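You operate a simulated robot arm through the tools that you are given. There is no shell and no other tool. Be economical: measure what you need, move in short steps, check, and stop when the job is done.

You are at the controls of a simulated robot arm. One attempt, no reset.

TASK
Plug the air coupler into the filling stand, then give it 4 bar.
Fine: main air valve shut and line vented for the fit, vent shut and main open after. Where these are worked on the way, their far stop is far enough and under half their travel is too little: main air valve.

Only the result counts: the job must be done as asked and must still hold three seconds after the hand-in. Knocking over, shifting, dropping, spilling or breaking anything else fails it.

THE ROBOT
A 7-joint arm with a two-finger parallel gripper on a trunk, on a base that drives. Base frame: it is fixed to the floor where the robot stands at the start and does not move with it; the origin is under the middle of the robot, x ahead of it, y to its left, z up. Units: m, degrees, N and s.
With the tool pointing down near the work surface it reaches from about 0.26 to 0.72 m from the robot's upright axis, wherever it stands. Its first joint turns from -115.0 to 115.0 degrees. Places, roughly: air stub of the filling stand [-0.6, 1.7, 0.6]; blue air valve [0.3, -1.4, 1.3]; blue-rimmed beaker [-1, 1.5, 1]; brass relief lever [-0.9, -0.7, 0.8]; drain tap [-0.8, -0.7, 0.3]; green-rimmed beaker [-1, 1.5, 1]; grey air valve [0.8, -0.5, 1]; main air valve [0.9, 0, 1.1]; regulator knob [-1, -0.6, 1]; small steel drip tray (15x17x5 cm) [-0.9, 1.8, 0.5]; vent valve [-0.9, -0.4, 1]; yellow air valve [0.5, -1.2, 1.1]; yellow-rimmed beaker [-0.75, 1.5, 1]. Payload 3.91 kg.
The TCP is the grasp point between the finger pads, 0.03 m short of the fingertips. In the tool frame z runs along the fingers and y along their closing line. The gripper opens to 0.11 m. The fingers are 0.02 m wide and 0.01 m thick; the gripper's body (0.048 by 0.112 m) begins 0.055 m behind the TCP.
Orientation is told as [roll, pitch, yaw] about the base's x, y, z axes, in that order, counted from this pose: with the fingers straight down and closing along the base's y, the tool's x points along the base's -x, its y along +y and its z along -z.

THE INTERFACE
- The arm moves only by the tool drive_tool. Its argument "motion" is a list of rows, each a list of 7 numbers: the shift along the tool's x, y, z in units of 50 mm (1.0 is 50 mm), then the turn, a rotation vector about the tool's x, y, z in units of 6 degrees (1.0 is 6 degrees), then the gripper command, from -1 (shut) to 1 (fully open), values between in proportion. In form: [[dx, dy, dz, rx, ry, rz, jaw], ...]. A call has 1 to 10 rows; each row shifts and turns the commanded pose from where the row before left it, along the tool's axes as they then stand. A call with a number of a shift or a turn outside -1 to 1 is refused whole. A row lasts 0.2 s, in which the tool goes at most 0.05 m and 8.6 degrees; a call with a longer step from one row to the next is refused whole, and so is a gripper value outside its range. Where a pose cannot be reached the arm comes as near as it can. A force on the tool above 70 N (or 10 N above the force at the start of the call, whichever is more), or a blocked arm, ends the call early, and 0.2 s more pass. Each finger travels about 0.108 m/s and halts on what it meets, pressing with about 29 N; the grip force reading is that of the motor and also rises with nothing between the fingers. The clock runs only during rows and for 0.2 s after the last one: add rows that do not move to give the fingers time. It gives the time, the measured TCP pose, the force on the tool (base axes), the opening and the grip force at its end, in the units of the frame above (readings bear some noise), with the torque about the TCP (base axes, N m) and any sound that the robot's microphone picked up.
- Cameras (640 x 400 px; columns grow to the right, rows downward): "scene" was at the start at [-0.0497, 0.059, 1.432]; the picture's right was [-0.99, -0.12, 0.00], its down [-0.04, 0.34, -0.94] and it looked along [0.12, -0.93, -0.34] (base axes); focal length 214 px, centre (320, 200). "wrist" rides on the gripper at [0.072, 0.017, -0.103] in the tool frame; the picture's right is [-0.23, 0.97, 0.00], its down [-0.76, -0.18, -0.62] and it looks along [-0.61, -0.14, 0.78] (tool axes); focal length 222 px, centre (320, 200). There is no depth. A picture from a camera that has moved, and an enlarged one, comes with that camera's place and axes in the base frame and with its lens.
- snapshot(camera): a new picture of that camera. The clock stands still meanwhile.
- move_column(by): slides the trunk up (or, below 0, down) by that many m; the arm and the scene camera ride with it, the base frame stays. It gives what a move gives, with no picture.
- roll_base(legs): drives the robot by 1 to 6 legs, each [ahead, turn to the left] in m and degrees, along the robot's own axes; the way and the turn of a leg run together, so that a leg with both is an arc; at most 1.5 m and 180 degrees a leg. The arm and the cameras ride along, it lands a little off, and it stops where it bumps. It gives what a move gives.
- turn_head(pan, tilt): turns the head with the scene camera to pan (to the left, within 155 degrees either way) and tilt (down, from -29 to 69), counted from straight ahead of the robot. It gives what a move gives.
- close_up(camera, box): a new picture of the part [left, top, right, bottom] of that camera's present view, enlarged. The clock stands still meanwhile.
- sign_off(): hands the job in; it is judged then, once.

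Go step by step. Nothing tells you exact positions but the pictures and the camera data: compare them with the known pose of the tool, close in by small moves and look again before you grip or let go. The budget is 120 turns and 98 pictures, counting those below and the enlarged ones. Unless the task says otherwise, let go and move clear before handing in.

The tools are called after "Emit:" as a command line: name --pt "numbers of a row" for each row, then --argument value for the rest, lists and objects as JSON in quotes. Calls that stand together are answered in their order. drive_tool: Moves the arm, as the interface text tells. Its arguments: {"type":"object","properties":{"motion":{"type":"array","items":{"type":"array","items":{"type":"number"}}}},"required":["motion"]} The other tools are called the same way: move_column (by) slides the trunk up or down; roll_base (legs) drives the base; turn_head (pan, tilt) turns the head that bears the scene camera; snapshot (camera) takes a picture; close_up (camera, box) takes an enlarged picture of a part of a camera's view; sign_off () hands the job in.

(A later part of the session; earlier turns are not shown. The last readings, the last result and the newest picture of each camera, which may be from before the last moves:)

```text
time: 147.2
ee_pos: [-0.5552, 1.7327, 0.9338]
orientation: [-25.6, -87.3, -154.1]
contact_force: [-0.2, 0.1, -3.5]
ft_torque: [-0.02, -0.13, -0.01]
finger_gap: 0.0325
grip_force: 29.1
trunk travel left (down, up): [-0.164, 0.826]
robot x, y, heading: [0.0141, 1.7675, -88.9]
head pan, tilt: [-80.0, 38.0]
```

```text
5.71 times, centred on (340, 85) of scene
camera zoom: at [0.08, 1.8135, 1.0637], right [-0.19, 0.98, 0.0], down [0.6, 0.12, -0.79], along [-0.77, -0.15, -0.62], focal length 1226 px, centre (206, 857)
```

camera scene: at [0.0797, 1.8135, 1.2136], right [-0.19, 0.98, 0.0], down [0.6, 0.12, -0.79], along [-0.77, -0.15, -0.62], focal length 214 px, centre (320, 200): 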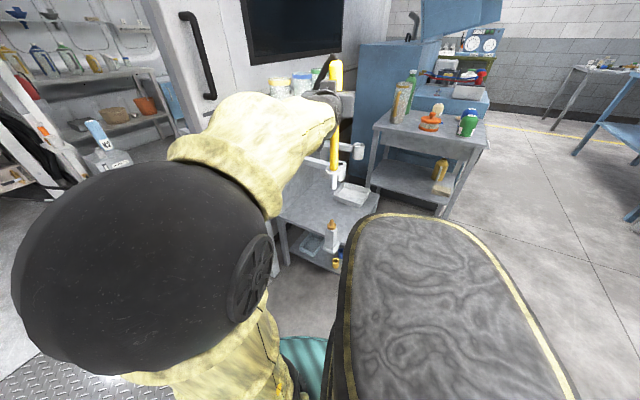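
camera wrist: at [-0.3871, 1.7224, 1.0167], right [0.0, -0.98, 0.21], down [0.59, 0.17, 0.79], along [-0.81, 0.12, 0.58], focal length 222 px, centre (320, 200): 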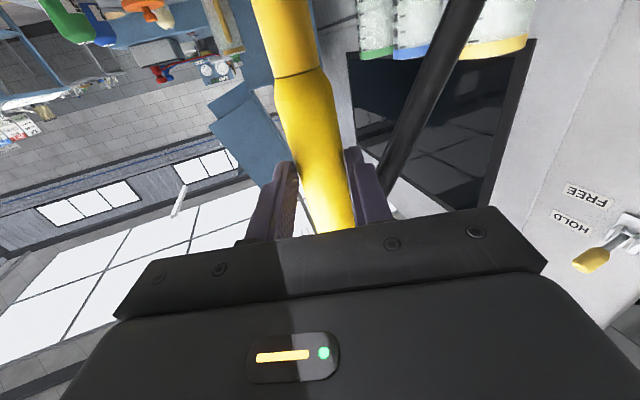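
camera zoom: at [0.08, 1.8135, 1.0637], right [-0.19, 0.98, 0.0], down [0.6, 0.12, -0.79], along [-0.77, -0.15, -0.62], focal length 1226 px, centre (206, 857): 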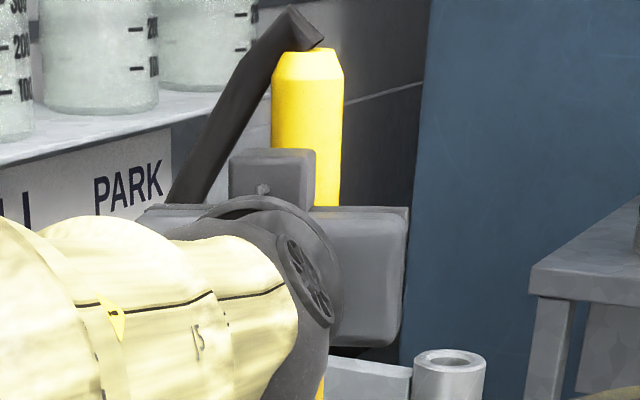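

Depth (x) alignment is uncertain from one viewpoint; I'll back the base 0.25 m and bring the arm back over the stub to get a second viewing angle.

Emit:
roll_base --legs '[[-0.25, 0]]'

Emit:
drive_tool --pt "0 0.8 0 0 0 0 -1" --pt "0 0.8 0 0 0 0 -1" --pt "0 0.8 0 0 0 0 -1" --pt "0 0.8 0 0 0 0 -1" --pt "0 0.8 0 0 0 0 -1" --pt "0 0.8 0 0 0 0 -1" --pt "0 0 0 0 0 0 -1"

Emit:
snapshot --camera "scene"

```text
time: 149.2
ee_pos: [-0.5604, 1.9856, 0.934]
orientation: [-25.6, -87.2, -154.0]
contact_force: [0.6, 0.0, -2.6]
ft_torque: [-0.04, -0.11, 0.0]
finger_gap: 0.0327
grip_force: 29.6
trunk travel left (down, up): [-0.164, 0.826]
robot x, y, heading: [0.0106, 2.0203, -88.6]
head pan, tilt: [-80.0, 38.0]
```

```text
time: 150.8
ee_pos: [-0.5591, 1.7452, 0.93]
orientation: [-25.8, -87.2, -154.0]
contact_force: [0.2, -0.7, -2.8]
ft_torque: [0.02, -0.1, 0.02]
finger_gap: 0.0326
grip_force: 28.9
trunk travel left (down, up): [-0.164, 0.826]
robot x, y, heading: [0.0082, 2.0216, -88.8]
head pan, tilt: [-80.0, 38.0]
```

```text
27 pictures are left
camera scene: at [0.0749, 2.0666, 1.0636], right [-0.19, 0.98, 0.0], down [0.6, 0.12, -0.79], along [-0.77, -0.15, -0.62], focal length 214 px, centre (320, 200)
```

scene: 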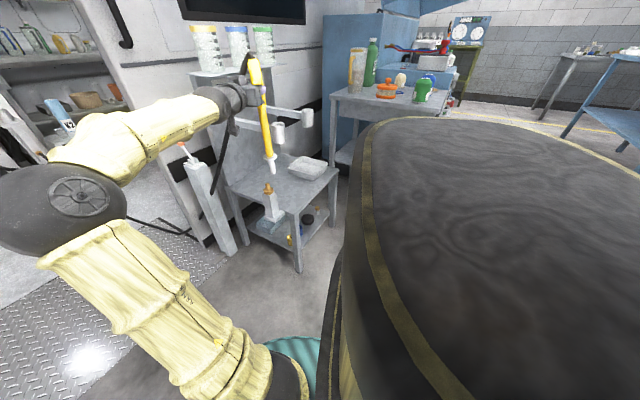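

Emit:
close_up --camera "scene" --box '[240, 140, 300, 210]'

```text
5.71 times, centred on (270, 175) of scene
camera zoom: at [0.0749, 2.0666, 1.0636], right [-0.19, 0.98, 0.0], down [0.6, 0.12, -0.79], along [-0.77, -0.15, -0.62], focal length 1226 px, centre (606, 343)
```

zoom: 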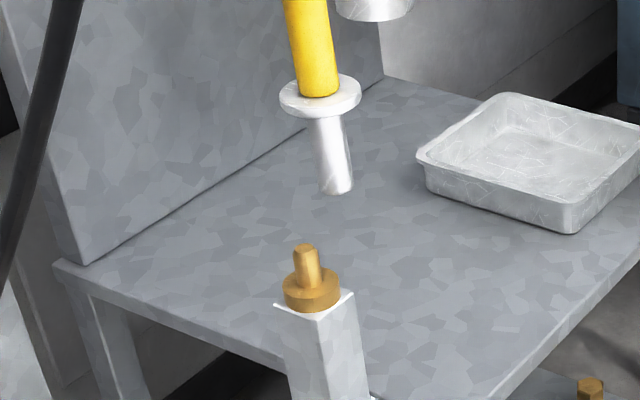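

Second view shows the coupler needs ≈+35 mm in x and −13 mm in y to sit over the stub. Correct and re-check.

Emit:
drive_tool --pt "0 0.256 -0.69 0 0 0 -1" --pt "0 0 0 0 0 0 -1"

Emit:
close_up --camera "scene" --box '[240, 140, 300, 210]'

```text
time: 151.4
ee_pos: [-0.5247, 1.7345, 0.931]
orientation: [-24.9, -87.2, -154.5]
contact_force: [0.2, -0.7, -2.3]
ft_torque: [-0.04, -0.06, -0.03]
finger_gap: 0.0323
grip_force: 29.0
trunk travel left (down, up): [-0.164, 0.826]
robot x, y, heading: [0.0084, 2.023, -88.7]
head pan, tilt: [-80.0, 38.0]
```

```text
5.71 times, centred on (270, 175) of scene
camera zoom: at [0.0749, 2.0666, 1.0636], right [-0.19, 0.98, 0.0], down [0.6, 0.12, -0.79], along [-0.77, -0.15, -0.62], focal length 1226 px, centre (606, 343)
```

zoom: 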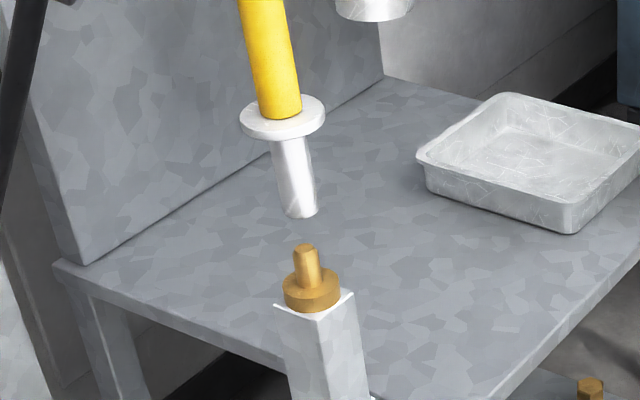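

Nearly aligned. Tiny tweak and lower to just above the stub.

Emit:
drive_tool --pt "0 0.03 0.04 0 0 0 -1"

Emit:
move_column --by -0.022

Emit:
close_up --camera "scene" --box '[250, 150, 290, 200]'

```text
time: 151.8
ee_pos: [-0.5271, 1.7325, 0.9308]
orientation: [-26.0, -87.2, -153.4]
contact_force: [-0.2, 0.1, -2.9]
ft_torque: [-0.02, -0.12, 0.01]
finger_gap: 0.0326
grip_force: 29.3
trunk travel left (down, up): [-0.164, 0.826]
robot x, y, heading: [0.0105, 2.0191, -88.7]
head pan, tilt: [-80.0, 38.0]
```

```text
time: 152.5
ee_pos: [-0.5278, 1.7326, 0.909]
orientation: [-25.9, -87.2, -153.8]
contact_force: [-0.9, -0.9, -2.8]
ft_torque: [-0.02, -0.08, -0.01]
finger_gap: 0.0324
grip_force: 28.8
trunk travel left (down, up): [-0.142, 0.848]
robot x, y, heading: [0.0089, 2.0237, -88.9]
head pan, tilt: [-80.0, 38.0]
```

```text
8.00 times, centred on (270, 175) of scene
camera zoom: at [0.0749, 2.0667, 1.0416], right [-0.19, 0.98, 0.0], down [0.6, 0.12, -0.79], along [-0.77, -0.15, -0.62], focal length 1716 px, centre (720, 400)
```

zoom: 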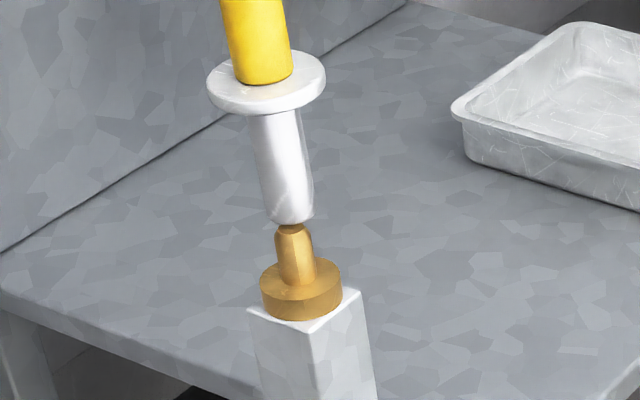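

Well aligned. Lower gently and watch the force.

Emit:
move_column --by -0.012

Emit:
move_column --by -0.01

Emit:
close_up --camera "scene" --box '[250, 140, 290, 190]'

```text
time: 153.1
ee_pos: [-0.5253, 1.7351, 0.905]
orientation: [-36.7, -88.3, -143.1]
contact_force: [-2.5, -0.5, 38.7]
ft_torque: [-0.06, 1.54, -0.03]
finger_gap: 0.0327
grip_force: 28.7
trunk travel left (down, up): [-0.13, 0.86]
robot x, y, heading: [0.0083, 2.024, -88.8]
head pan, tilt: [-80.0, 38.0]
```

```text
time: 153.7
ee_pos: [-0.5238, 1.7342, 0.8974]
orientation: [-44.5, -88.4, -135.1]
contact_force: [-0.4, 0.3, 45.6]
ft_torque: [0.02, 1.51, 0.0]
finger_gap: 0.0322
grip_force: 29.3
trunk travel left (down, up): [-0.12, 0.87]
robot x, y, heading: [0.0092, 2.0219, -88.9]
head pan, tilt: [-80.0, 38.0]
```

```text
8.00 times, centred on (270, 165) of scene
camera zoom: at [0.078, 2.0683, 1.0194], right [-0.19, 0.98, 0.0], down [0.6, 0.12, -0.79], along [-0.78, -0.15, -0.61], focal length 1716 px, centre (720, 480)
```

zoom: 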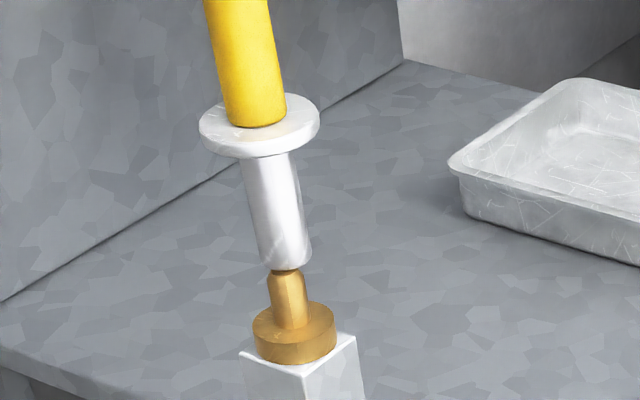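

Contact at 45 N without seating; torque and image rows indicate the barrel is ~10 mm too far in −x. Raise, correct, and look again.

Emit:
move_column --by 0.024

Emit:
drive_tool --pt "0 -0.02 -0.18 0 0 0 -1" --pt "0 0 0 0 0 0 -1"

Emit:
close_up --camera "scene" --box '[250, 150, 290, 200]'

```text
time: 154.4
ee_pos: [-0.5272, 1.7311, 0.9082]
orientation: [-24.6, -87.0, -155.0]
contact_force: [-0.2, 0.5, -2.6]
ft_torque: [-0.04, -0.07, 0.01]
finger_gap: 0.0322
grip_force: 28.9
trunk travel left (down, up): [-0.144, 0.846]
robot x, y, heading: [0.01, 2.0222, -88.7]
head pan, tilt: [-80.0, 38.0]
```

```text
time: 155.0
ee_pos: [-0.5188, 1.7339, 0.9121]
orientation: [-25.2, -87.3, -154.4]
contact_force: [-0.2, -0.7, -1.8]
ft_torque: [-0.01, -0.09, 0.01]
finger_gap: 0.0324
grip_force: 28.9
trunk travel left (down, up): [-0.144, 0.846]
robot x, y, heading: [0.0109, 2.0224, -88.4]
head pan, tilt: [-80.0, 38.0]
```

```text
8.00 times, centred on (270, 175) of scene
camera zoom: at [0.0749, 2.0666, 1.0436], right [-0.19, 0.98, 0.0], down [0.6, 0.12, -0.79], along [-0.77, -0.15, -0.62], focal length 1716 px, centre (720, 400)
```

zoom: 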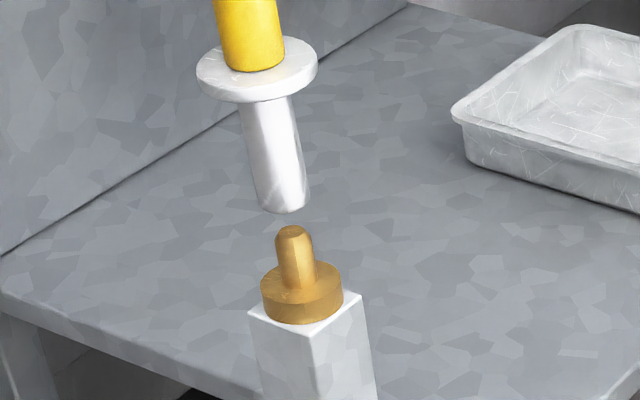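

Better aligned. Nudge +x 2 mm, then lower slowly.

Emit:
drive_tool --pt "0 -0.01 -0.04 0 0 0 -1" --pt "0 0 0 0 0 0 -1"

Emit:
move_column --by -0.015

Emit:
move_column --by -0.008

Emit:
close_up --camera "scene" --box '[250, 145, 290, 195]'

```text
time: 155.6
ee_pos: [-0.5162, 1.7347, 0.9108]
orientation: [-26.1, -87.1, -153.6]
contact_force: [0.0, 0.1, -2.9]
ft_torque: [-0.02, -0.08, 0.01]
finger_gap: 0.0323
grip_force: 29.0
trunk travel left (down, up): [-0.144, 0.846]
robot x, y, heading: [0.007, 2.0238, -88.7]
head pan, tilt: [-80.0, 38.0]
```

```text
time: 156.2
ee_pos: [-0.5166, 1.7346, 0.897]
orientation: [-26.0, -87.3, -153.5]
contact_force: [-1.4, 0.5, -1.7]
ft_torque: [-0.01, 0.17, 0.0]
finger_gap: 0.0328
grip_force: 29.3
trunk travel left (down, up): [-0.129, 0.861]
robot x, y, heading: [0.0071, 2.0179, -88.7]
head pan, tilt: [-80.0, 38.0]
```

```text
time: 156.8
ee_pos: [-0.5129, 1.7361, 0.8972]
orientation: [-34.1, -88.2, -145.5]
contact_force: [-1.1, -0.3, 35.3]
ft_torque: [-0.07, 1.49, -0.02]
finger_gap: 0.0321
grip_force: 29.0
trunk travel left (down, up): [-0.121, 0.869]
robot x, y, heading: [0.0117, 2.0237, -88.8]
head pan, tilt: [-80.0, 38.0]
```

```text
8.00 times, centred on (270, 170) of scene
camera zoom: at [0.0772, 2.0679, 1.021], right [-0.19, 0.98, 0.0], down [0.6, 0.12, -0.79], along [-0.77, -0.15, -0.61], focal length 1716 px, centre (720, 440)
```

zoom: 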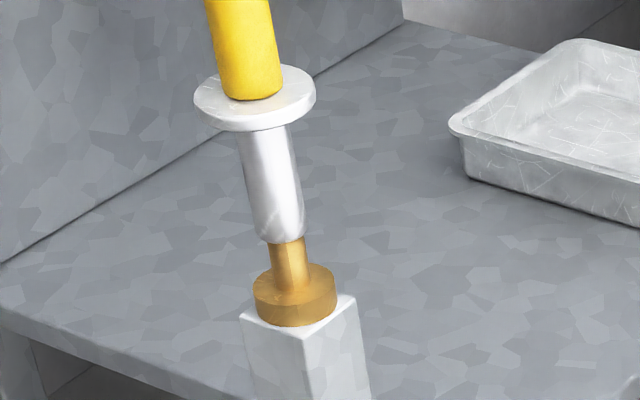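

Barrel is now on the stub's chamfer, about 2–3 mm short. Slide slightly in +x under light load and watch for the drop.

Emit:
drive_tool --pt "0 0 -0.03 0 0 0 -1" --pt "0 0 -0.03 0 0 0 -1" --pt "0 0 0 0 0 0 -1"

Emit:
close_up --camera "scene" --box '[250, 145, 290, 195]'

```text
time: 157.6
ee_pos: [-0.5105, 1.7346, 0.8955]
orientation: [-37.9, -88.2, -141.7]
contact_force: [-0.6, 0.1, 37.8]
ft_torque: [0.14, 1.35, 0.02]
finger_gap: 0.0325
grip_force: 28.6
trunk travel left (down, up): [-0.121, 0.869]
robot x, y, heading: [0.0086, 2.0233, -89.1]
head pan, tilt: [-80.0, 38.0]
```

```text
8.00 times, centred on (270, 170) of scene
camera zoom: at [0.0775, 2.0681, 1.0205], right [-0.19, 0.98, 0.0], down [0.6, 0.12, -0.79], along [-0.77, -0.15, -0.61], focal length 1716 px, centre (720, 440)
```

zoom: 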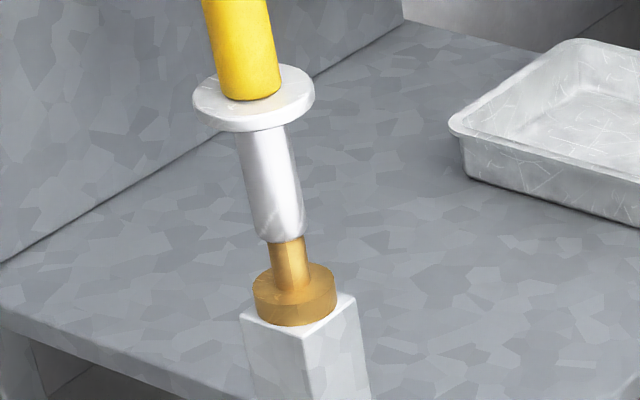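

It's sticking by friction. Lift 1 cm, shift +y 2–3 mm, and look.

Emit:
move_column --by 0.016

Emit:
drive_tool --pt "0 -0.05 0 0 0 0 -1" --pt "0 0 0 0 0 0 -1"

Emit:
close_up --camera "scene" --box '[255, 155, 285, 190]'

```text
time: 158.2
ee_pos: [-0.5143, 1.7333, 0.9016]
orientation: [-23.9, -86.9, -155.8]
contact_force: [0.9, -0.1, -3.0]
ft_torque: [0.03, -0.1, -0.02]
finger_gap: 0.0326
grip_force: 29.4
trunk travel left (down, up): [-0.137, 0.853]
robot x, y, heading: [0.0097, 2.0214, -88.8]
head pan, tilt: [-80.0, 38.0]
```

```text
time: 158.8
ee_pos: [-0.5141, 1.7365, 0.9035]
orientation: [-25.5, -87.2, -154.1]
contact_force: [1.3, 0.7, -2.1]
ft_torque: [0.0, -0.1, -0.01]
finger_gap: 0.0324
grip_force: 29.1
trunk travel left (down, up): [-0.137, 0.853]
robot x, y, heading: [0.0057, 2.0254, -88.7]
head pan, tilt: [-80.0, 38.0]
```

```text
11.43 times, centred on (270, 172) of scene
camera zoom: at [0.0749, 2.0666, 1.0366], right [-0.19, 0.98, 0.0], down [0.6, 0.12, -0.79], along [-0.77, -0.15, -0.62], focal length 2451 px, centre (891, 514)
```

zoom: 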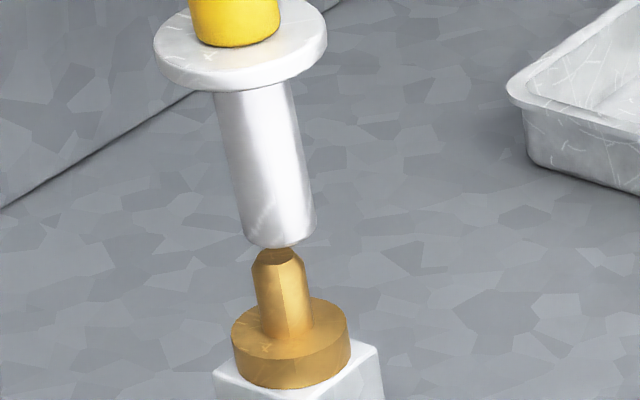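

Emit:
drive_tool --pt "0 0.03 -0.06 0 0 0 -1" --pt "0 0 0 0 0 0 -1"

Emit:
move_column --by -0.01

Emit:
close_up --camera "scene" --box '[255, 150, 285, 185]'

```text
time: 159.4
ee_pos: [-0.5105, 1.7357, 0.9039]
orientation: [-25.3, -87.2, -154.3]
contact_force: [-0.3, -0.6, -3.2]
ft_torque: [-0.05, -0.09, -0.03]
finger_gap: 0.0323
grip_force: 28.7
trunk travel left (down, up): [-0.137, 0.853]
robot x, y, heading: [0.0079, 2.022, -88.6]
head pan, tilt: [-80.0, 38.0]
```

```text
time: 160.0
ee_pos: [-0.5095, 1.7351, 0.8956]
orientation: [-27.0, -87.5, -152.5]
contact_force: [-0.7, -0.7, 6.4]
ft_torque: [-0.13, 0.4, 0.02]
finger_gap: 0.0324
grip_force: 29.1
trunk travel left (down, up): [-0.127, 0.863]
robot x, y, heading: [0.0098, 2.0199, -88.9]
head pan, tilt: [-80.0, 38.0]
```

```text
11.43 times, centred on (270, 168) of scene
camera zoom: at [0.0755, 2.0669, 1.0267], right [-0.19, 0.98, 0.0], down [0.6, 0.12, -0.79], along [-0.77, -0.15, -0.62], focal length 2451 px, centre (891, 571)
```

zoom: 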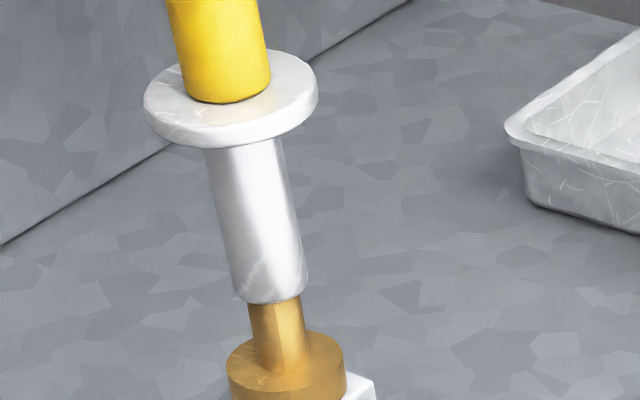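

Centred to ~1 mm now with light contact. Nudge +y 1 mm and press down in small steps.

Emit:
drive_tool --pt "-0.03 -0.02 0 0 0 0 -1" --pt "0.05 0 0 0 0 0 -1" --pt "0.05 0 0 0 0 0 -1" --pt "0.05 0 0 0 0 0 -1" --pt "0.05 0 0 0 0 0 -1" --pt "0 0 0 0 0 0 -1"

```text
time: 161.4
ee_pos: [-0.5075, 1.7375, 0.8954]
orientation: [-43.4, -88.4, -136.1]
contact_force: [1.2, -0.8, 47.0]
ft_torque: [0.07, 1.32, 0.0]
finger_gap: 0.0322
grip_force: 29.4
trunk travel left (down, up): [-0.127, 0.863]
robot x, y, heading: [0.0135, 2.0189, -88.8]
head pan, tilt: [-80.0, 38.0]
```

Still on the rim; evidence suggests the coupler has tipped ~2.5° in the pads (tip toward −x). Raise, tilt the tool back about y, and look.

Emit:
move_column --by 0.022

Emit:
drive_tool --pt "0 0 0.1 0 0.2 0 -1" --pt "0 0 0.1 0 0.22 0 -1" --pt "0 0 0 0 0 0 -1"

Emit:
close_up --camera "scene" --box '[235, 60, 295, 200]'

Emit:
close_up --camera "scene" --box '[255, 155, 285, 190]'

```text
time: 162.1
ee_pos: [-0.5088, 1.7357, 0.9053]
orientation: [-24.5, -87.0, -155.1]
contact_force: [-0.6, 0.2, -2.9]
ft_torque: [0.01, -0.1, 0.01]
finger_gap: 0.0327
grip_force: 29.0
trunk travel left (down, up): [-0.149, 0.841]
robot x, y, heading: [0.0056, 2.0209, -89.0]
head pan, tilt: [-80.0, 38.0]
```

```text
time: 162.9
ee_pos: [-0.5195, 1.7362, 0.9056]
orientation: [-13.4, -84.8, -166.3]
contact_force: [0.2, 0.7, -3.2]
ft_torque: [0.0, -0.14, -0.02]
finger_gap: 0.0325
grip_force: 29.2
trunk travel left (down, up): [-0.149, 0.841]
robot x, y, heading: [0.009, 2.0192, -88.8]
head pan, tilt: [-80.0, 38.0]
```

```text
2.86 times, centred on (265, 130) of scene
camera zoom: at [0.0749, 2.0667, 1.0486], right [-0.19, 0.98, 0.0], down [0.6, 0.12, -0.79], along [-0.77, -0.15, -0.62], focal length 613 px, centre (477, 400)
```

zoom: 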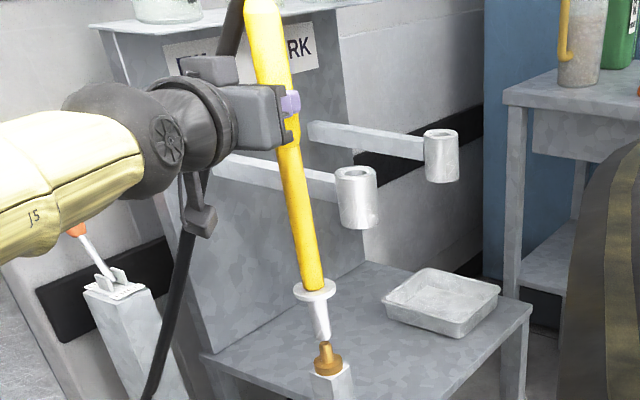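

```text
11.43 times, centred on (270, 172) of scene
camera zoom: at [0.0749, 2.0667, 1.0486], right [-0.19, 0.98, 0.0], down [0.6, 0.12, -0.79], along [-0.77, -0.15, -0.62], focal length 2451 px, centre (891, 514)
```

zoom: 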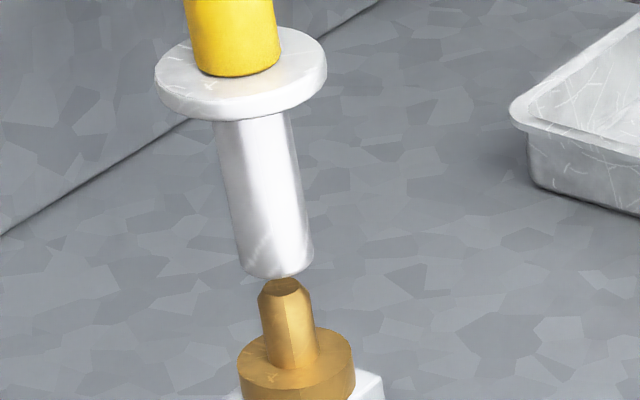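

Tilt now matches the stub axis. Nudge +x 2 mm and lower.

Emit:
drive_tool --pt "0 -0.01 -0.035 0 0 0 -1" --pt "0 0 0 0 0 0 -1"

Emit:
move_column --by -0.01

Emit:
move_column --by -0.006

```text
time: 163.5
ee_pos: [-0.5188, 1.7375, 0.9075]
orientation: [-13.7, -84.7, -165.9]
contact_force: [0.2, 0.5, -2.3]
ft_torque: [0.0, -0.11, -0.01]
finger_gap: 0.0322
grip_force: 29.5
trunk travel left (down, up): [-0.149, 0.841]
robot x, y, heading: [0.0074, 2.0223, -88.8]
head pan, tilt: [-80.0, 38.0]
```

```text
time: 164.1
ee_pos: [-0.5189, 1.7371, 0.8955]
orientation: [-13.4, -84.8, -166.1]
contact_force: [-0.4, 0.9, -2.9]
ft_torque: [-0.02, 0.05, 0.01]
finger_gap: 0.0324
grip_force: 29.2
trunk travel left (down, up): [-0.139, 0.851]
robot x, y, heading: [0.0094, 2.0198, -88.8]
head pan, tilt: [-80.0, 38.0]
```

```text
time: 164.6
ee_pos: [-0.5165, 1.7386, 0.8968]
orientation: [-13.8, -85.6, -165.8]
contact_force: [-2.1, -0.2, 24.5]
ft_torque: [-0.22, 1.24, 0.01]
finger_gap: 0.0324
grip_force: 29.0
trunk travel left (down, up): [-0.133, 0.857]
robot x, y, heading: [0.0117, 2.0217, -88.9]
head pan, tilt: [-80.0, 38.0]
```

Emit:
close_up --camera "scene" --box '[255, 150, 285, 185]'

```text
11.43 times, centred on (270, 168) of scene
camera zoom: at [0.0766, 2.0676, 1.0329], right [-0.19, 0.98, 0.0], down [0.6, 0.12, -0.79], along [-0.77, -0.15, -0.61], focal length 2451 px, centre (891, 571)
```

zoom: 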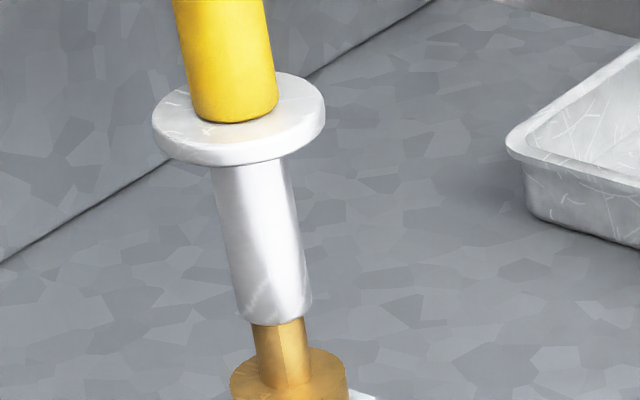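

Nearly concentric; the fit needs a small search. Ease the load to ~10 N and trace a ±2 mm square.

Emit:
drive_tool --pt "-0.06 0 0 0 0 0 -1" --pt "0 0 0.04 0 0 0 -1" --pt "0 0.04 0 0 0 0 -1" --pt "0 0 -0.04 0 0 0 -1" --pt "0 0 -0.04 0 0 0 -1" --pt "0 -0.04 0 0 0 0 -1" --pt "0 -0.04 0 0 0 0 -1" --pt "0 0 0.04 0 0 0 -1" --pt "0 0 0.04 0 0 0 -1" --pt "0 0.04 0 0 0 0 -1"

```text
time: 166.8
ee_pos: [-0.5193, 1.7389, 0.8965]
orientation: [-14.0, -85.1, -165.5]
contact_force: [0.2, 1.6, 23.0]
ft_torque: [0.36, 0.68, -0.03]
finger_gap: 0.0325
grip_force: 29.5
trunk travel left (down, up): [-0.133, 0.857]
robot x, y, heading: [0.0074, 2.0231, -88.7]
head pan, tilt: [-80.0, 38.0]
```

Emit:
close_up --camera "scene" --box '[255, 153, 285, 188]'

```text
11.43 times, centred on (270, 170) of scene
camera zoom: at [0.0766, 2.0677, 1.0325], right [-0.19, 0.98, 0.0], down [0.6, 0.12, -0.79], along [-0.77, -0.15, -0.61], focal length 2451 px, centre (891, 537)
```

zoom: 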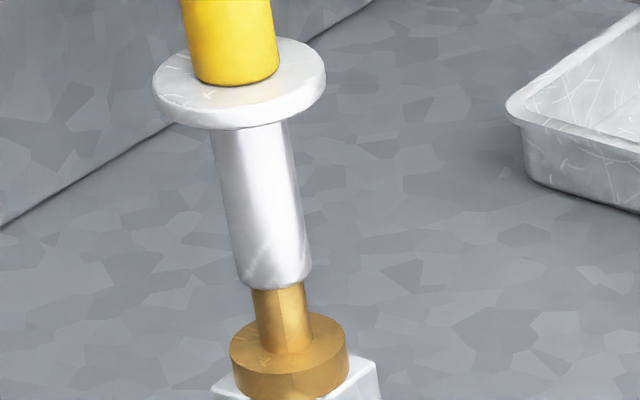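

Centred within ~2 mm now; it may simply need a firmer push. Pre-compensate the lean and press harder.

Emit:
drive_tool --pt "0.04 0.01 0.02 0 0 0 -1" --pt "0.04 0.01 0.02 0 0 0 -1" --pt "0.04 0.01 0.01 0 0 0 -1" --pt "0.04 0 0 0 0 0 -1" --pt "0 0 0 0 0 0 -1"

```text
time: 168.0
ee_pos: [-0.5203, 1.737, 0.8947]
orientation: [-16.0, -86.1, -163.6]
contact_force: [1.3, 2.4, 46.0]
ft_torque: [0.13, 1.24, -0.01]
finger_gap: 0.0322
grip_force: 28.7
trunk travel left (down, up): [-0.133, 0.857]
robot x, y, heading: [0.0111, 2.0233, -88.9]
head pan, tilt: [-80.0, 38.0]
```

Likely slipping rather than seating. Lift clear and take one careful look, then do a lift-and-drop search along the one uncertain direction (the view direction).

Emit:
move_column --by 0.018

Emit:
drive_tool --pt "0 0 0 0 0 0 -1" --pt "0 0 0 0 0 0 -1"

Emit:
close_up --camera "scene" --box '[255, 157, 285, 192]'

```text
time: 168.7
ee_pos: [-0.5243, 1.7347, 0.9009]
orientation: [-13.3, -84.5, -166.2]
contact_force: [0.2, 0.7, -2.6]
ft_torque: [-0.04, -0.07, -0.03]
finger_gap: 0.0325
grip_force: 29.2
trunk travel left (down, up): [-0.151, 0.839]
robot x, y, heading: [0.0089, 2.0255, -88.8]
head pan, tilt: [-80.0, 38.0]
```

```text
time: 169.3
ee_pos: [-0.5219, 1.7373, 0.9025]
orientation: [-13.7, -84.8, -166.1]
contact_force: [0.5, 0.1, -4.0]
ft_torque: [-0.01, -0.12, 0.0]
finger_gap: 0.0322
grip_force: 29.7
trunk travel left (down, up): [-0.151, 0.839]
robot x, y, heading: [0.0082, 2.024, -88.8]
head pan, tilt: [-80.0, 38.0]
```

```text
11.43 times, centred on (270, 174) of scene
camera zoom: at [0.0749, 2.0667, 1.0506], right [-0.19, 0.98, 0.0], down [0.6, 0.12, -0.79], along [-0.77, -0.15, -0.62], focal length 2451 px, centre (891, 491)
```

zoom: 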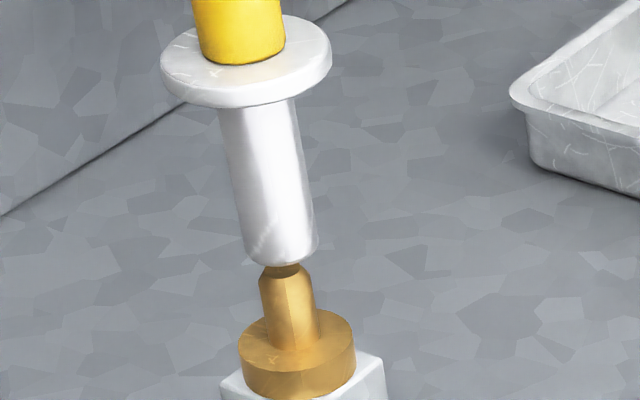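

Laterally centred (<0.5 mm). Run a batch of lift-and-drop tests stepping 2 mm along the view direction.

Emit:
move_column --by -0.0105

Emit:
move_column --by 0.0105

Emit:
drive_tool --pt "0 -0.018 -0.036 0 0 0 -1" --pt "0 0 0 0 0 0 -1"

Emit:
move_column --by -0.0105

Emit:
move_column --by 0.0105

Emit:
drive_tool --pt "0 -0.018 -0.036 0 0 0 -1" --pt "0 0 0 0 0 0 -1"

Emit:
move_column --by -0.0105

Emit:
move_column --by 0.0105

Emit:
drive_tool --pt "0 0.054 0.108 0 0 0 -1" --pt "0 0 0 0 0 0 -1"

Emit:
move_column --by -0.0105

```text
time: 169.9
ee_pos: [-0.5218, 1.7374, 0.8949]
orientation: [-13.6, -85.2, -166.0]
contact_force: [0.3, -1.3, 8.5]
ft_torque: [-0.08, 0.36, 0.01]
finger_gap: 0.0324
grip_force: 29.1
trunk travel left (down, up): [-0.141, 0.849]
robot x, y, heading: [0.0078, 2.0229, -88.8]
head pan, tilt: [-80.0, 38.0]
```

```text
time: 170.4
ee_pos: [-0.5221, 1.735, 0.903]
orientation: [-13.6, -84.6, -166.1]
contact_force: [-0.1, 0.6, -3.0]
ft_torque: [-0.06, -0.04, 0.01]
finger_gap: 0.0324
grip_force: 28.2
trunk travel left (down, up): [-0.151, 0.839]
robot x, y, heading: [0.0095, 2.0218, -88.8]
head pan, tilt: [-80.0, 38.0]
```

```text
time: 171.1
ee_pos: [-0.5214, 1.7378, 0.9042]
orientation: [-13.5, -84.9, -166.1]
contact_force: [0.1, -1.2, -3.0]
ft_torque: [-0.03, -0.08, 0.0]
finger_gap: 0.0325
grip_force: 28.9
trunk travel left (down, up): [-0.151, 0.839]
robot x, y, heading: [0.0076, 2.0217, -88.7]
head pan, tilt: [-80.0, 38.0]
```

```text
time: 171.6
ee_pos: [-0.5205, 1.7378, 0.8948]
orientation: [-13.5, -85.1, -166.0]
contact_force: [-0.3, 0.8, 8.3]
ft_torque: [-0.09, 0.4, 0.01]
finger_gap: 0.0324
grip_force: 29.0
trunk travel left (down, up): [-0.141, 0.849]
robot x, y, heading: [0.01, 2.0201, -88.7]
head pan, tilt: [-80.0, 38.0]
```

```text
time: 172.2
ee_pos: [-0.5211, 1.7371, 0.9029]
orientation: [-13.4, -84.7, -166.2]
contact_force: [-0.1, -0.1, -2.6]
ft_torque: [-0.04, -0.1, 0.01]
finger_gap: 0.0324
grip_force: 29.0
trunk travel left (down, up): [-0.151, 0.839]
robot x, y, heading: [0.0066, 2.0222, -88.8]
head pan, tilt: [-80.0, 38.0]
```

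```text
time: 172.8
ee_pos: [-0.5189, 1.7376, 0.9042]
orientation: [-13.4, -84.8, -166.1]
contact_force: [-0.3, 0.3, -2.5]
ft_torque: [-0.01, -0.08, -0.02]
finger_gap: 0.0323
grip_force: 29.0
trunk travel left (down, up): [-0.151, 0.839]
robot x, y, heading: [0.0113, 2.0201, -89.1]
head pan, tilt: [-80.0, 38.0]
```

```text
time: 173.4
ee_pos: [-0.5189, 1.7376, 0.8957]
orientation: [-13.6, -85.1, -166.1]
contact_force: [-0.6, -0.4, 6.8]
ft_torque: [-0.11, 0.37, 0.0]
finger_gap: 0.0322
grip_force: 28.9
trunk travel left (down, up): [-0.141, 0.849]
robot x, y, heading: [0.0099, 2.0254, -88.6]
head pan, tilt: [-80.0, 38.0]
```

```text
time: 174.0
ee_pos: [-0.5185, 1.7385, 0.9025]
orientation: [-13.5, -84.8, -166.1]
contact_force: [-0.4, -0.5, -1.9]
ft_torque: [-0.02, -0.08, 0.01]
finger_gap: 0.0323
grip_force: 28.9
trunk travel left (down, up): [-0.151, 0.839]
robot x, y, heading: [0.0112, 2.0185, -89.0]
head pan, tilt: [-80.0, 38.0]
```

```text
time: 174.6
ee_pos: [-0.5246, 1.7359, 0.9028]
orientation: [-13.4, -84.8, -166.2]
contact_force: [-0.2, -0.6, -1.6]
ft_torque: [0.0, -0.08, 0.0]
finger_gap: 0.0322
grip_force: 29.4
trunk travel left (down, up): [-0.151, 0.839]
robot x, y, heading: [0.0091, 2.0201, -88.9]
head pan, tilt: [-80.0, 38.0]
```

```text
time: 175.2
ee_pos: [-0.5241, 1.7354, 0.8951]
orientation: [-13.5, -85.2, -166.2]
contact_force: [-0.7, -1.5, 10.2]
ft_torque: [-0.09, 0.45, 0.04]
finger_gap: 0.0323
grip_force: 28.8
trunk travel left (down, up): [-0.141, 0.849]
robot x, y, heading: [0.01, 2.0207, -89.1]
head pan, tilt: [-80.0, 38.0]
```

No drop at any of four spots, always the same contact height. I need to see the coupler's underside: lift it and tip the end toward the camera.

Emit:
move_column --by 0.2

Emit:
drive_tool --pt "0 0 0 0 1 0 -1" --pt "0 0 0 0 1 0 -1" --pt "0 0 0 0 1 0 -1" --pt "0 0 0 0 1 0 -1" --pt "0 0 0 0 1 0 -1" --pt "0 0 0 0 1 0 -1" --pt "0 0 0 0 1 0 -1" --pt "0 0 0 0 1 0 -1" --pt "0 0 0 0 0 0 -1"

Emit:
snapshot --camera "scene"

```text
time: 177.4
ee_pos: [-0.525, 1.7368, 1.0919]
orientation: [-13.5, -84.9, -166.1]
contact_force: [0.9, 0.4, -3.1]
ft_torque: [-0.02, -0.05, -0.01]
finger_gap: 0.0323
grip_force: 29.7
trunk travel left (down, up): [-0.341, 0.649]
robot x, y, heading: [0.0116, 2.023, -89.0]
head pan, tilt: [-80.0, 38.0]
```

```text
time: 179.4
ee_pos: [-0.5255, 1.7365, 1.0917]
orientation: [-1.5, -36.9, -178.7]
contact_force: [0.1, -0.5, -3.6]
ft_torque: [-0.03, 0.27, 0.04]
finger_gap: 0.0322
grip_force: 29.1
trunk travel left (down, up): [-0.341, 0.649]
robot x, y, heading: [0.009, 2.0228, -88.8]
head pan, tilt: [-80.0, 38.0]
```

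```text
12 pictures are left
camera scene: at [0.0746, 2.0666, 1.2401], right [-0.19, 0.98, 0.0], down [0.6, 0.12, -0.79], along [-0.77, -0.15, -0.62], focal length 214 px, centre (320, 200)
```

scene: 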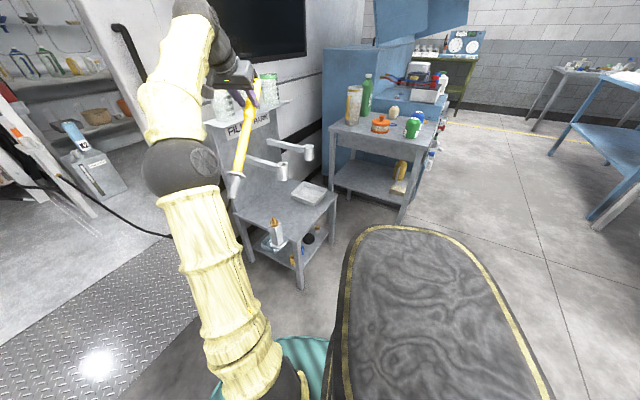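

Emit:
close_up --camera "scene" --box '[215, 155, 265, 210]'

```text
7.27 times, centred on (240, 182) of scene
camera zoom: at [0.0746, 2.0666, 1.2401], right [-0.19, 0.98, 0.0], down [0.6, 0.12, -0.79], along [-0.77, -0.15, -0.62], focal length 1560 px, centre (902, 327)
```

zoom: 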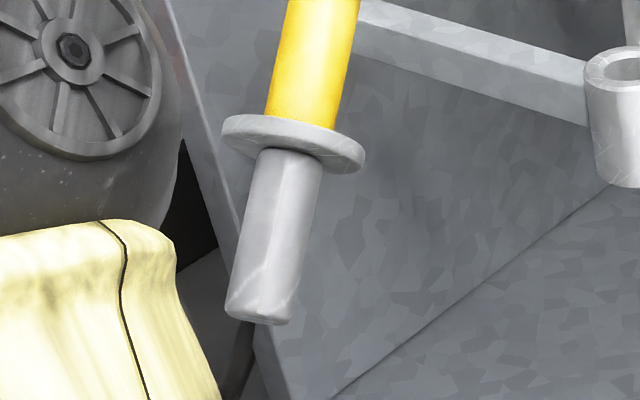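

The end shows a chamfered tip but I can't see whether it's hollow. Yaw it toward the camera to see the end face.

Emit:
drive_tool --pt "0 0 0 -0.6 0 -0.75 -1" --pt "0 0 0 -0.6 0 -0.75 -1" --pt "0 0 0 -0.6 0 -0.75 -1" --pt "0 0 0 -0.6 0 -0.75 -1" --pt "0 0 0 -0.6 0 -0.75 -1" --pt "0 0 0 -0.6 0 -0.75 -1" --pt "0 0 0 -0.6 0 -0.75 -1" --pt "0 0 0 0 0.8 0 -1" --pt "0 0 0 0 0.8 0 -1" --pt "0 0 0 0 0 0 -1"

Emit:
close_up --camera "scene" --box '[210, 60, 330, 230]'

```text
time: 181.6
ee_pos: [-0.5108, 1.7426, 1.0831]
orientation: [0.2, -27.0, -139.3]
contact_force: [0.4, 0.6, -1.1]
ft_torque: [-0.22, 0.23, 0.01]
finger_gap: 0.0322
grip_force: 28.6
out of reach, approached as far as the arm can: row 9
trunk travel left (down, up): [-0.341, 0.649]
robot x, y, heading: [0.0081, 2.0198, -88.7]
head pan, tilt: [-80.0, 38.0]
```

```text
2.35 times, centred on (270, 145) of scene
camera zoom: at [0.0752, 2.0667, 1.2401], right [-0.19, 0.98, 0.0], down [0.6, 0.12, -0.79], along [-0.77, -0.15, -0.62], focal length 505 px, centre (438, 329)
```

zoom: 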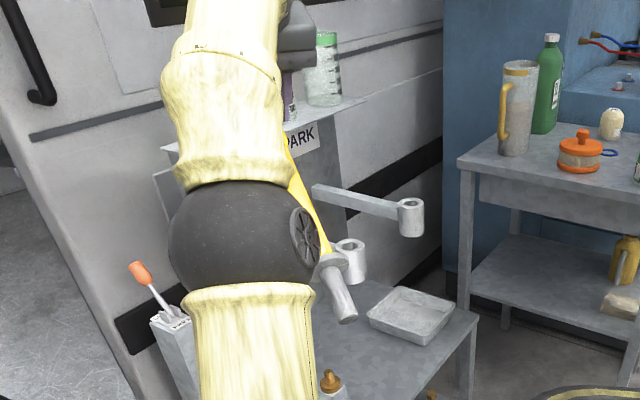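

Emit:
close_up --camera "scene" --box '[268, 168, 298, 203]'

```text
11.43 times, centred on (283, 186) of scene
camera zoom: at [0.0752, 2.0667, 1.2401], right [-0.19, 0.98, 0.0], down [0.6, 0.12, -0.79], along [-0.77, -0.15, -0.62], focal length 2451 px, centre (743, 366)
```

zoom: 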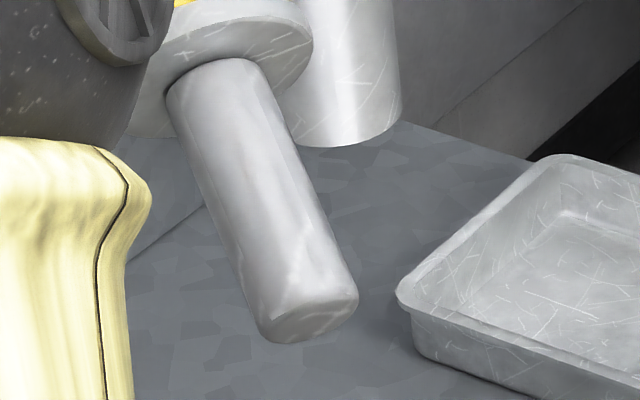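

The coupler's end is a solid spigot, so it goes *into* something. I need a very close look at the brass-topped post and at the FILL cup.

Emit:
close_up --camera "scene" --box '[264, 214, 284, 240]'

Emit:
close_up --camera "scene" --box '[265, 140, 325, 190]'

```text
15.38 times, centred on (274, 227) of scene
camera zoom: at [0.0752, 2.0667, 1.2401], right [-0.19, 0.98, 0.0], down [0.6, 0.12, -0.79], along [-0.77, -0.15, -0.62], focal length 3300 px, centre (1028, -215)
```

zoom: 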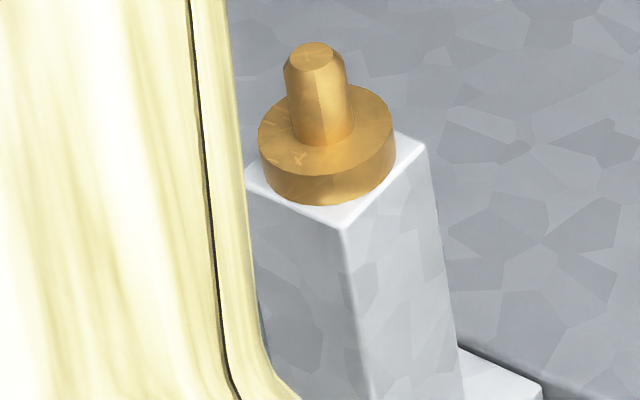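

```text
8.00 times, centred on (295, 165) of scene
camera zoom: at [0.0752, 2.0667, 1.2401], right [-0.19, 0.98, 0.0], down [0.6, 0.12, -0.79], along [-0.77, -0.15, -0.62], focal length 1716 px, centre (520, 480)
```

zoom: 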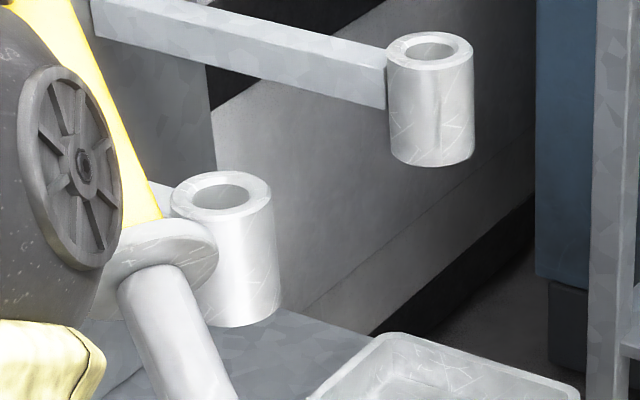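

The FILL/PARK cups fit a spigot like this; the brass nipple would need a female coupler. Before deciding, look at the items on the stand's lower shelf.

Emit:
close_up --camera "scene" --box '[272, 222, 332, 272]'

```text
8.00 times, centred on (302, 247) of scene
camera zoom: at [0.0752, 2.0667, 1.2401], right [-0.19, 0.98, 0.0], down [0.6, 0.12, -0.79], along [-0.77, -0.15, -0.62], focal length 1716 px, centre (464, -176)
```

zoom: 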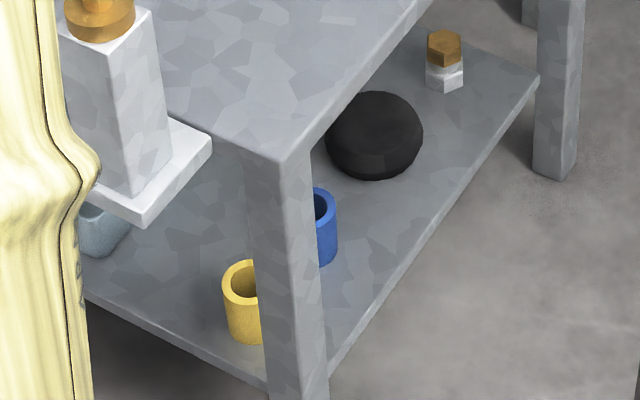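

The yellow lance is part of the "K2" fluid station (fits the FILL/PARK cups), so it isn't the air coupler; the brass fitting on REEL 4's red hose near (-0.32,-0.86,0.84) looks like the real one. First restore the lance upright and return it to its dock.

Emit:
drive_tool --pt "0 0 0 0 -0.8 0 -1" --pt "0 0 0 0 -0.8 0 -1" --pt "0 0 0 0.6 0 0.75 -1" --pt "0 0 0 0.6 0 0.75 -1" --pt "0 0 0 0.6 0 0.75 -1" --pt "0 0 0 0.6 0 0.75 -1" --pt "0 0 0 0.6 0 0.75 -1" --pt "0 0 0 0.6 0 0.75 -1" --pt "0 0 0 0.6 0 0.75 -1"

Emit:
drive_tool --pt "0 0 0 0 -1 0 -1" --pt "0 0 0 0 -1 0 -1" --pt "0 0 0 0 -1 0 -1" --pt "0 0 0 0 -1 0 -1" --pt "0 0 0 0 -1 0 -1" --pt "0 0 0 0 -1 0 -1" --pt "0 0 0 0 -1 0 -1" --pt "0 0 0 0 0 0 -1"

```text
time: 183.6
ee_pos: [-0.5111, 1.7403, 1.0851]
orientation: [-1.4, -36.9, -178.8]
contact_force: [0.1, 0.7, -3.2]
ft_torque: [-0.02, 0.27, 0.01]
finger_gap: 0.0324
grip_force: 28.7
trunk travel left (down, up): [-0.341, 0.649]
robot x, y, heading: [0.0072, 2.0216, -88.6]
head pan, tilt: [-80.0, 38.0]
```

```text
time: 185.4
ee_pos: [-0.5104, 1.7398, 1.0839]
orientation: [-6.4, -78.8, -173.2]
contact_force: [0.6, 1.2, -3.5]
ft_torque: [-0.03, -0.06, -0.06]
finger_gap: 0.0324
grip_force: 28.9
trunk travel left (down, up): [-0.341, 0.649]
robot x, y, heading: [0.009, 2.0236, -88.7]
head pan, tilt: [-80.0, 38.0]
```

Emit:
drive_tool --pt "0 0 0 0 -1 0 -1" --pt "0 0 -0.6 0 0 0 -1" --pt "0 0 -0.7 0 0 0 -1" --pt "0 0 -0.7 0 0 0 -1" --pt "0 0 0 0 0 0 -1"

Emit:
roll_base --legs '[[0.72, 0], [0.72, 0], [0, -39], [0.55, 0], [0, 38]]'

```text
time: 186.6
ee_pos: [-0.4104, 1.7423, 1.0938]
orientation: [-13.3, -84.9, -166.2]
contact_force: [0.0, -0.1, -2.8]
ft_torque: [0.0, -0.1, 0.0]
finger_gap: 0.0321
grip_force: 28.3
trunk travel left (down, up): [-0.341, 0.649]
robot x, y, heading: [0.0069, 2.0214, -88.7]
head pan, tilt: [-80.0, 38.0]
```

```text
time: 203.7
ee_pos: [-0.7306, -0.1271, 1.0935]
orientation: [-13.5, -84.7, -167.4]
contact_force: [-0.3, 0.3, -2.4]
ft_torque: [-0.02, -0.14, 0.01]
finger_gap: 0.0304
grip_force: 29.2
trunk travel left (down, up): [-0.341, 0.649]
robot x, y, heading: [-0.3061, 0.1443, -89.9]
head pan, tilt: [-80.0, 38.0]
```

Emit:
drive_tool --pt "0 -0.17 0.8 0 0 0 -1" --pt "0 -0.17 0.85 0 0 0 -1" --pt "0 0 0.85 0 0 0 -1" --pt "0 0 0 0 0 0 -1"

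Emit:
close_up --camera "scene" --box '[180, 50, 290, 230]'

```text
time: 204.7
ee_pos: [-0.8558, -0.1079, 1.0823]
orientation: [-13.5, -84.8, -167.2]
contact_force: [0.5, 0.5, -2.5]
ft_torque: [-0.02, -0.1, 0.04]
finger_gap: 0.0302
grip_force: 28.8
trunk travel left (down, up): [-0.341, 0.649]
robot x, y, heading: [-0.3021, 0.1479, -89.6]
head pan, tilt: [-80.0, 38.0]
```

```text
2.22 times, centred on (235, 140) of scene
camera zoom: at [-0.2374, 0.1879, 1.2401], right [-0.17, 0.98, 0.0], down [0.61, 0.11, -0.79], along [-0.78, -0.14, -0.62], focal length 477 px, centre (509, 333)
```

zoom: 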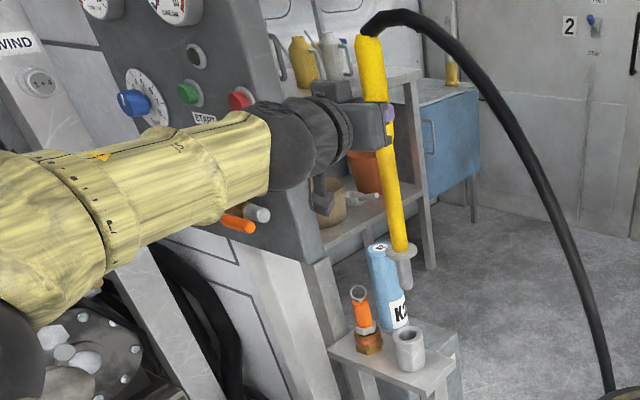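

Tip is ~10 mm right of the cup in this view. Correct −y, lower most of the way and check once more.

Emit:
drive_tool --pt "0 0.2 0 0 0 0 -1" --pt "0 0 0 0 0 0 -1"

Emit:
move_column --by -0.055

Emit:
close_up --camera "scene" --box '[235, 130, 285, 180]'

```text
time: 205.3
ee_pos: [-0.8552, -0.1182, 1.0817]
orientation: [-13.6, -84.8, -167.1]
contact_force: [0.1, 0.0, -3.2]
ft_torque: [0.02, -0.13, 0.01]
finger_gap: 0.03
grip_force: 28.6
trunk travel left (down, up): [-0.341, 0.649]
robot x, y, heading: [-0.3039, 0.1421, -90.0]
head pan, tilt: [-80.0, 38.0]
```

```text
time: 206.2
ee_pos: [-0.8553, -0.118, 1.0269]
orientation: [-13.5, -84.8, -167.3]
contact_force: [-0.6, 0.2, -2.8]
ft_torque: [0.0, -0.1, -0.02]
finger_gap: 0.0299
grip_force: 28.9
trunk travel left (down, up): [-0.286, 0.704]
robot x, y, heading: [-0.3033, 0.1445, -89.9]
head pan, tilt: [-80.0, 38.0]
```

```text
8.00 times, centred on (260, 155) of scene
camera zoom: at [-0.237, 0.188, 1.1851], right [-0.17, 0.98, 0.0], down [0.61, 0.11, -0.79], along [-0.78, -0.14, -0.62], focal length 1716 px, centre (800, 560)
```

zoom: 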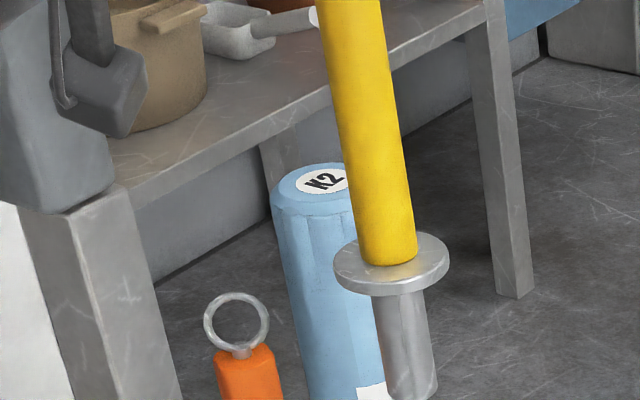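

Lateral alignment is right; gap ≈50 mm. Lower in stages watching force.

Emit:
move_column --by -0.046

Emit:
move_column --by -0.012

```text
time: 207.1
ee_pos: [-0.8543, -0.1188, 0.9813]
orientation: [-13.6, -84.8, -167.4]
contact_force: [0.1, 0.5, -3.4]
ft_torque: [0.02, -0.1, -0.02]
finger_gap: 0.0296
grip_force: 28.6
trunk travel left (down, up): [-0.24, 0.75]
robot x, y, heading: [-0.3031, 0.1452, -90.0]
head pan, tilt: [-80.0, 38.0]
```

```text
time: 207.7
ee_pos: [-0.8551, -0.1166, 0.9684]
orientation: [-13.4, -84.7, -167.3]
contact_force: [0.1, 0.9, -2.7]
ft_torque: [-0.02, -0.1, -0.01]
finger_gap: 0.0298
grip_force: 29.0
trunk travel left (down, up): [-0.228, 0.762]
robot x, y, heading: [-0.3065, 0.1419, -90.0]
head pan, tilt: [-80.0, 38.0]
```

Emit:
move_column --by -0.015

Emit:
move_column --by -0.015

```text
time: 208.3
ee_pos: [-0.8556, -0.117, 0.9533]
orientation: [-13.4, -84.8, -167.3]
contact_force: [0.5, -0.3, -3.0]
ft_torque: [0.03, -0.11, -0.01]
finger_gap: 0.0294
grip_force: 29.2
trunk travel left (down, up): [-0.213, 0.777]
robot x, y, heading: [-0.3014, 0.1429, -89.7]
head pan, tilt: [-80.0, 38.0]
```

```text
time: 209.0
ee_pos: [-0.8551, -0.1178, 0.9409]
orientation: [-13.4, -84.8, -167.3]
contact_force: [1.0, -0.5, -3.2]
ft_torque: [-0.02, -0.12, 0.0]
finger_gap: 0.0295
grip_force: 29.0
trunk travel left (down, up): [-0.198, 0.792]
robot x, y, heading: [-0.2996, 0.1457, -89.8]
head pan, tilt: [-80.0, 38.0]
```

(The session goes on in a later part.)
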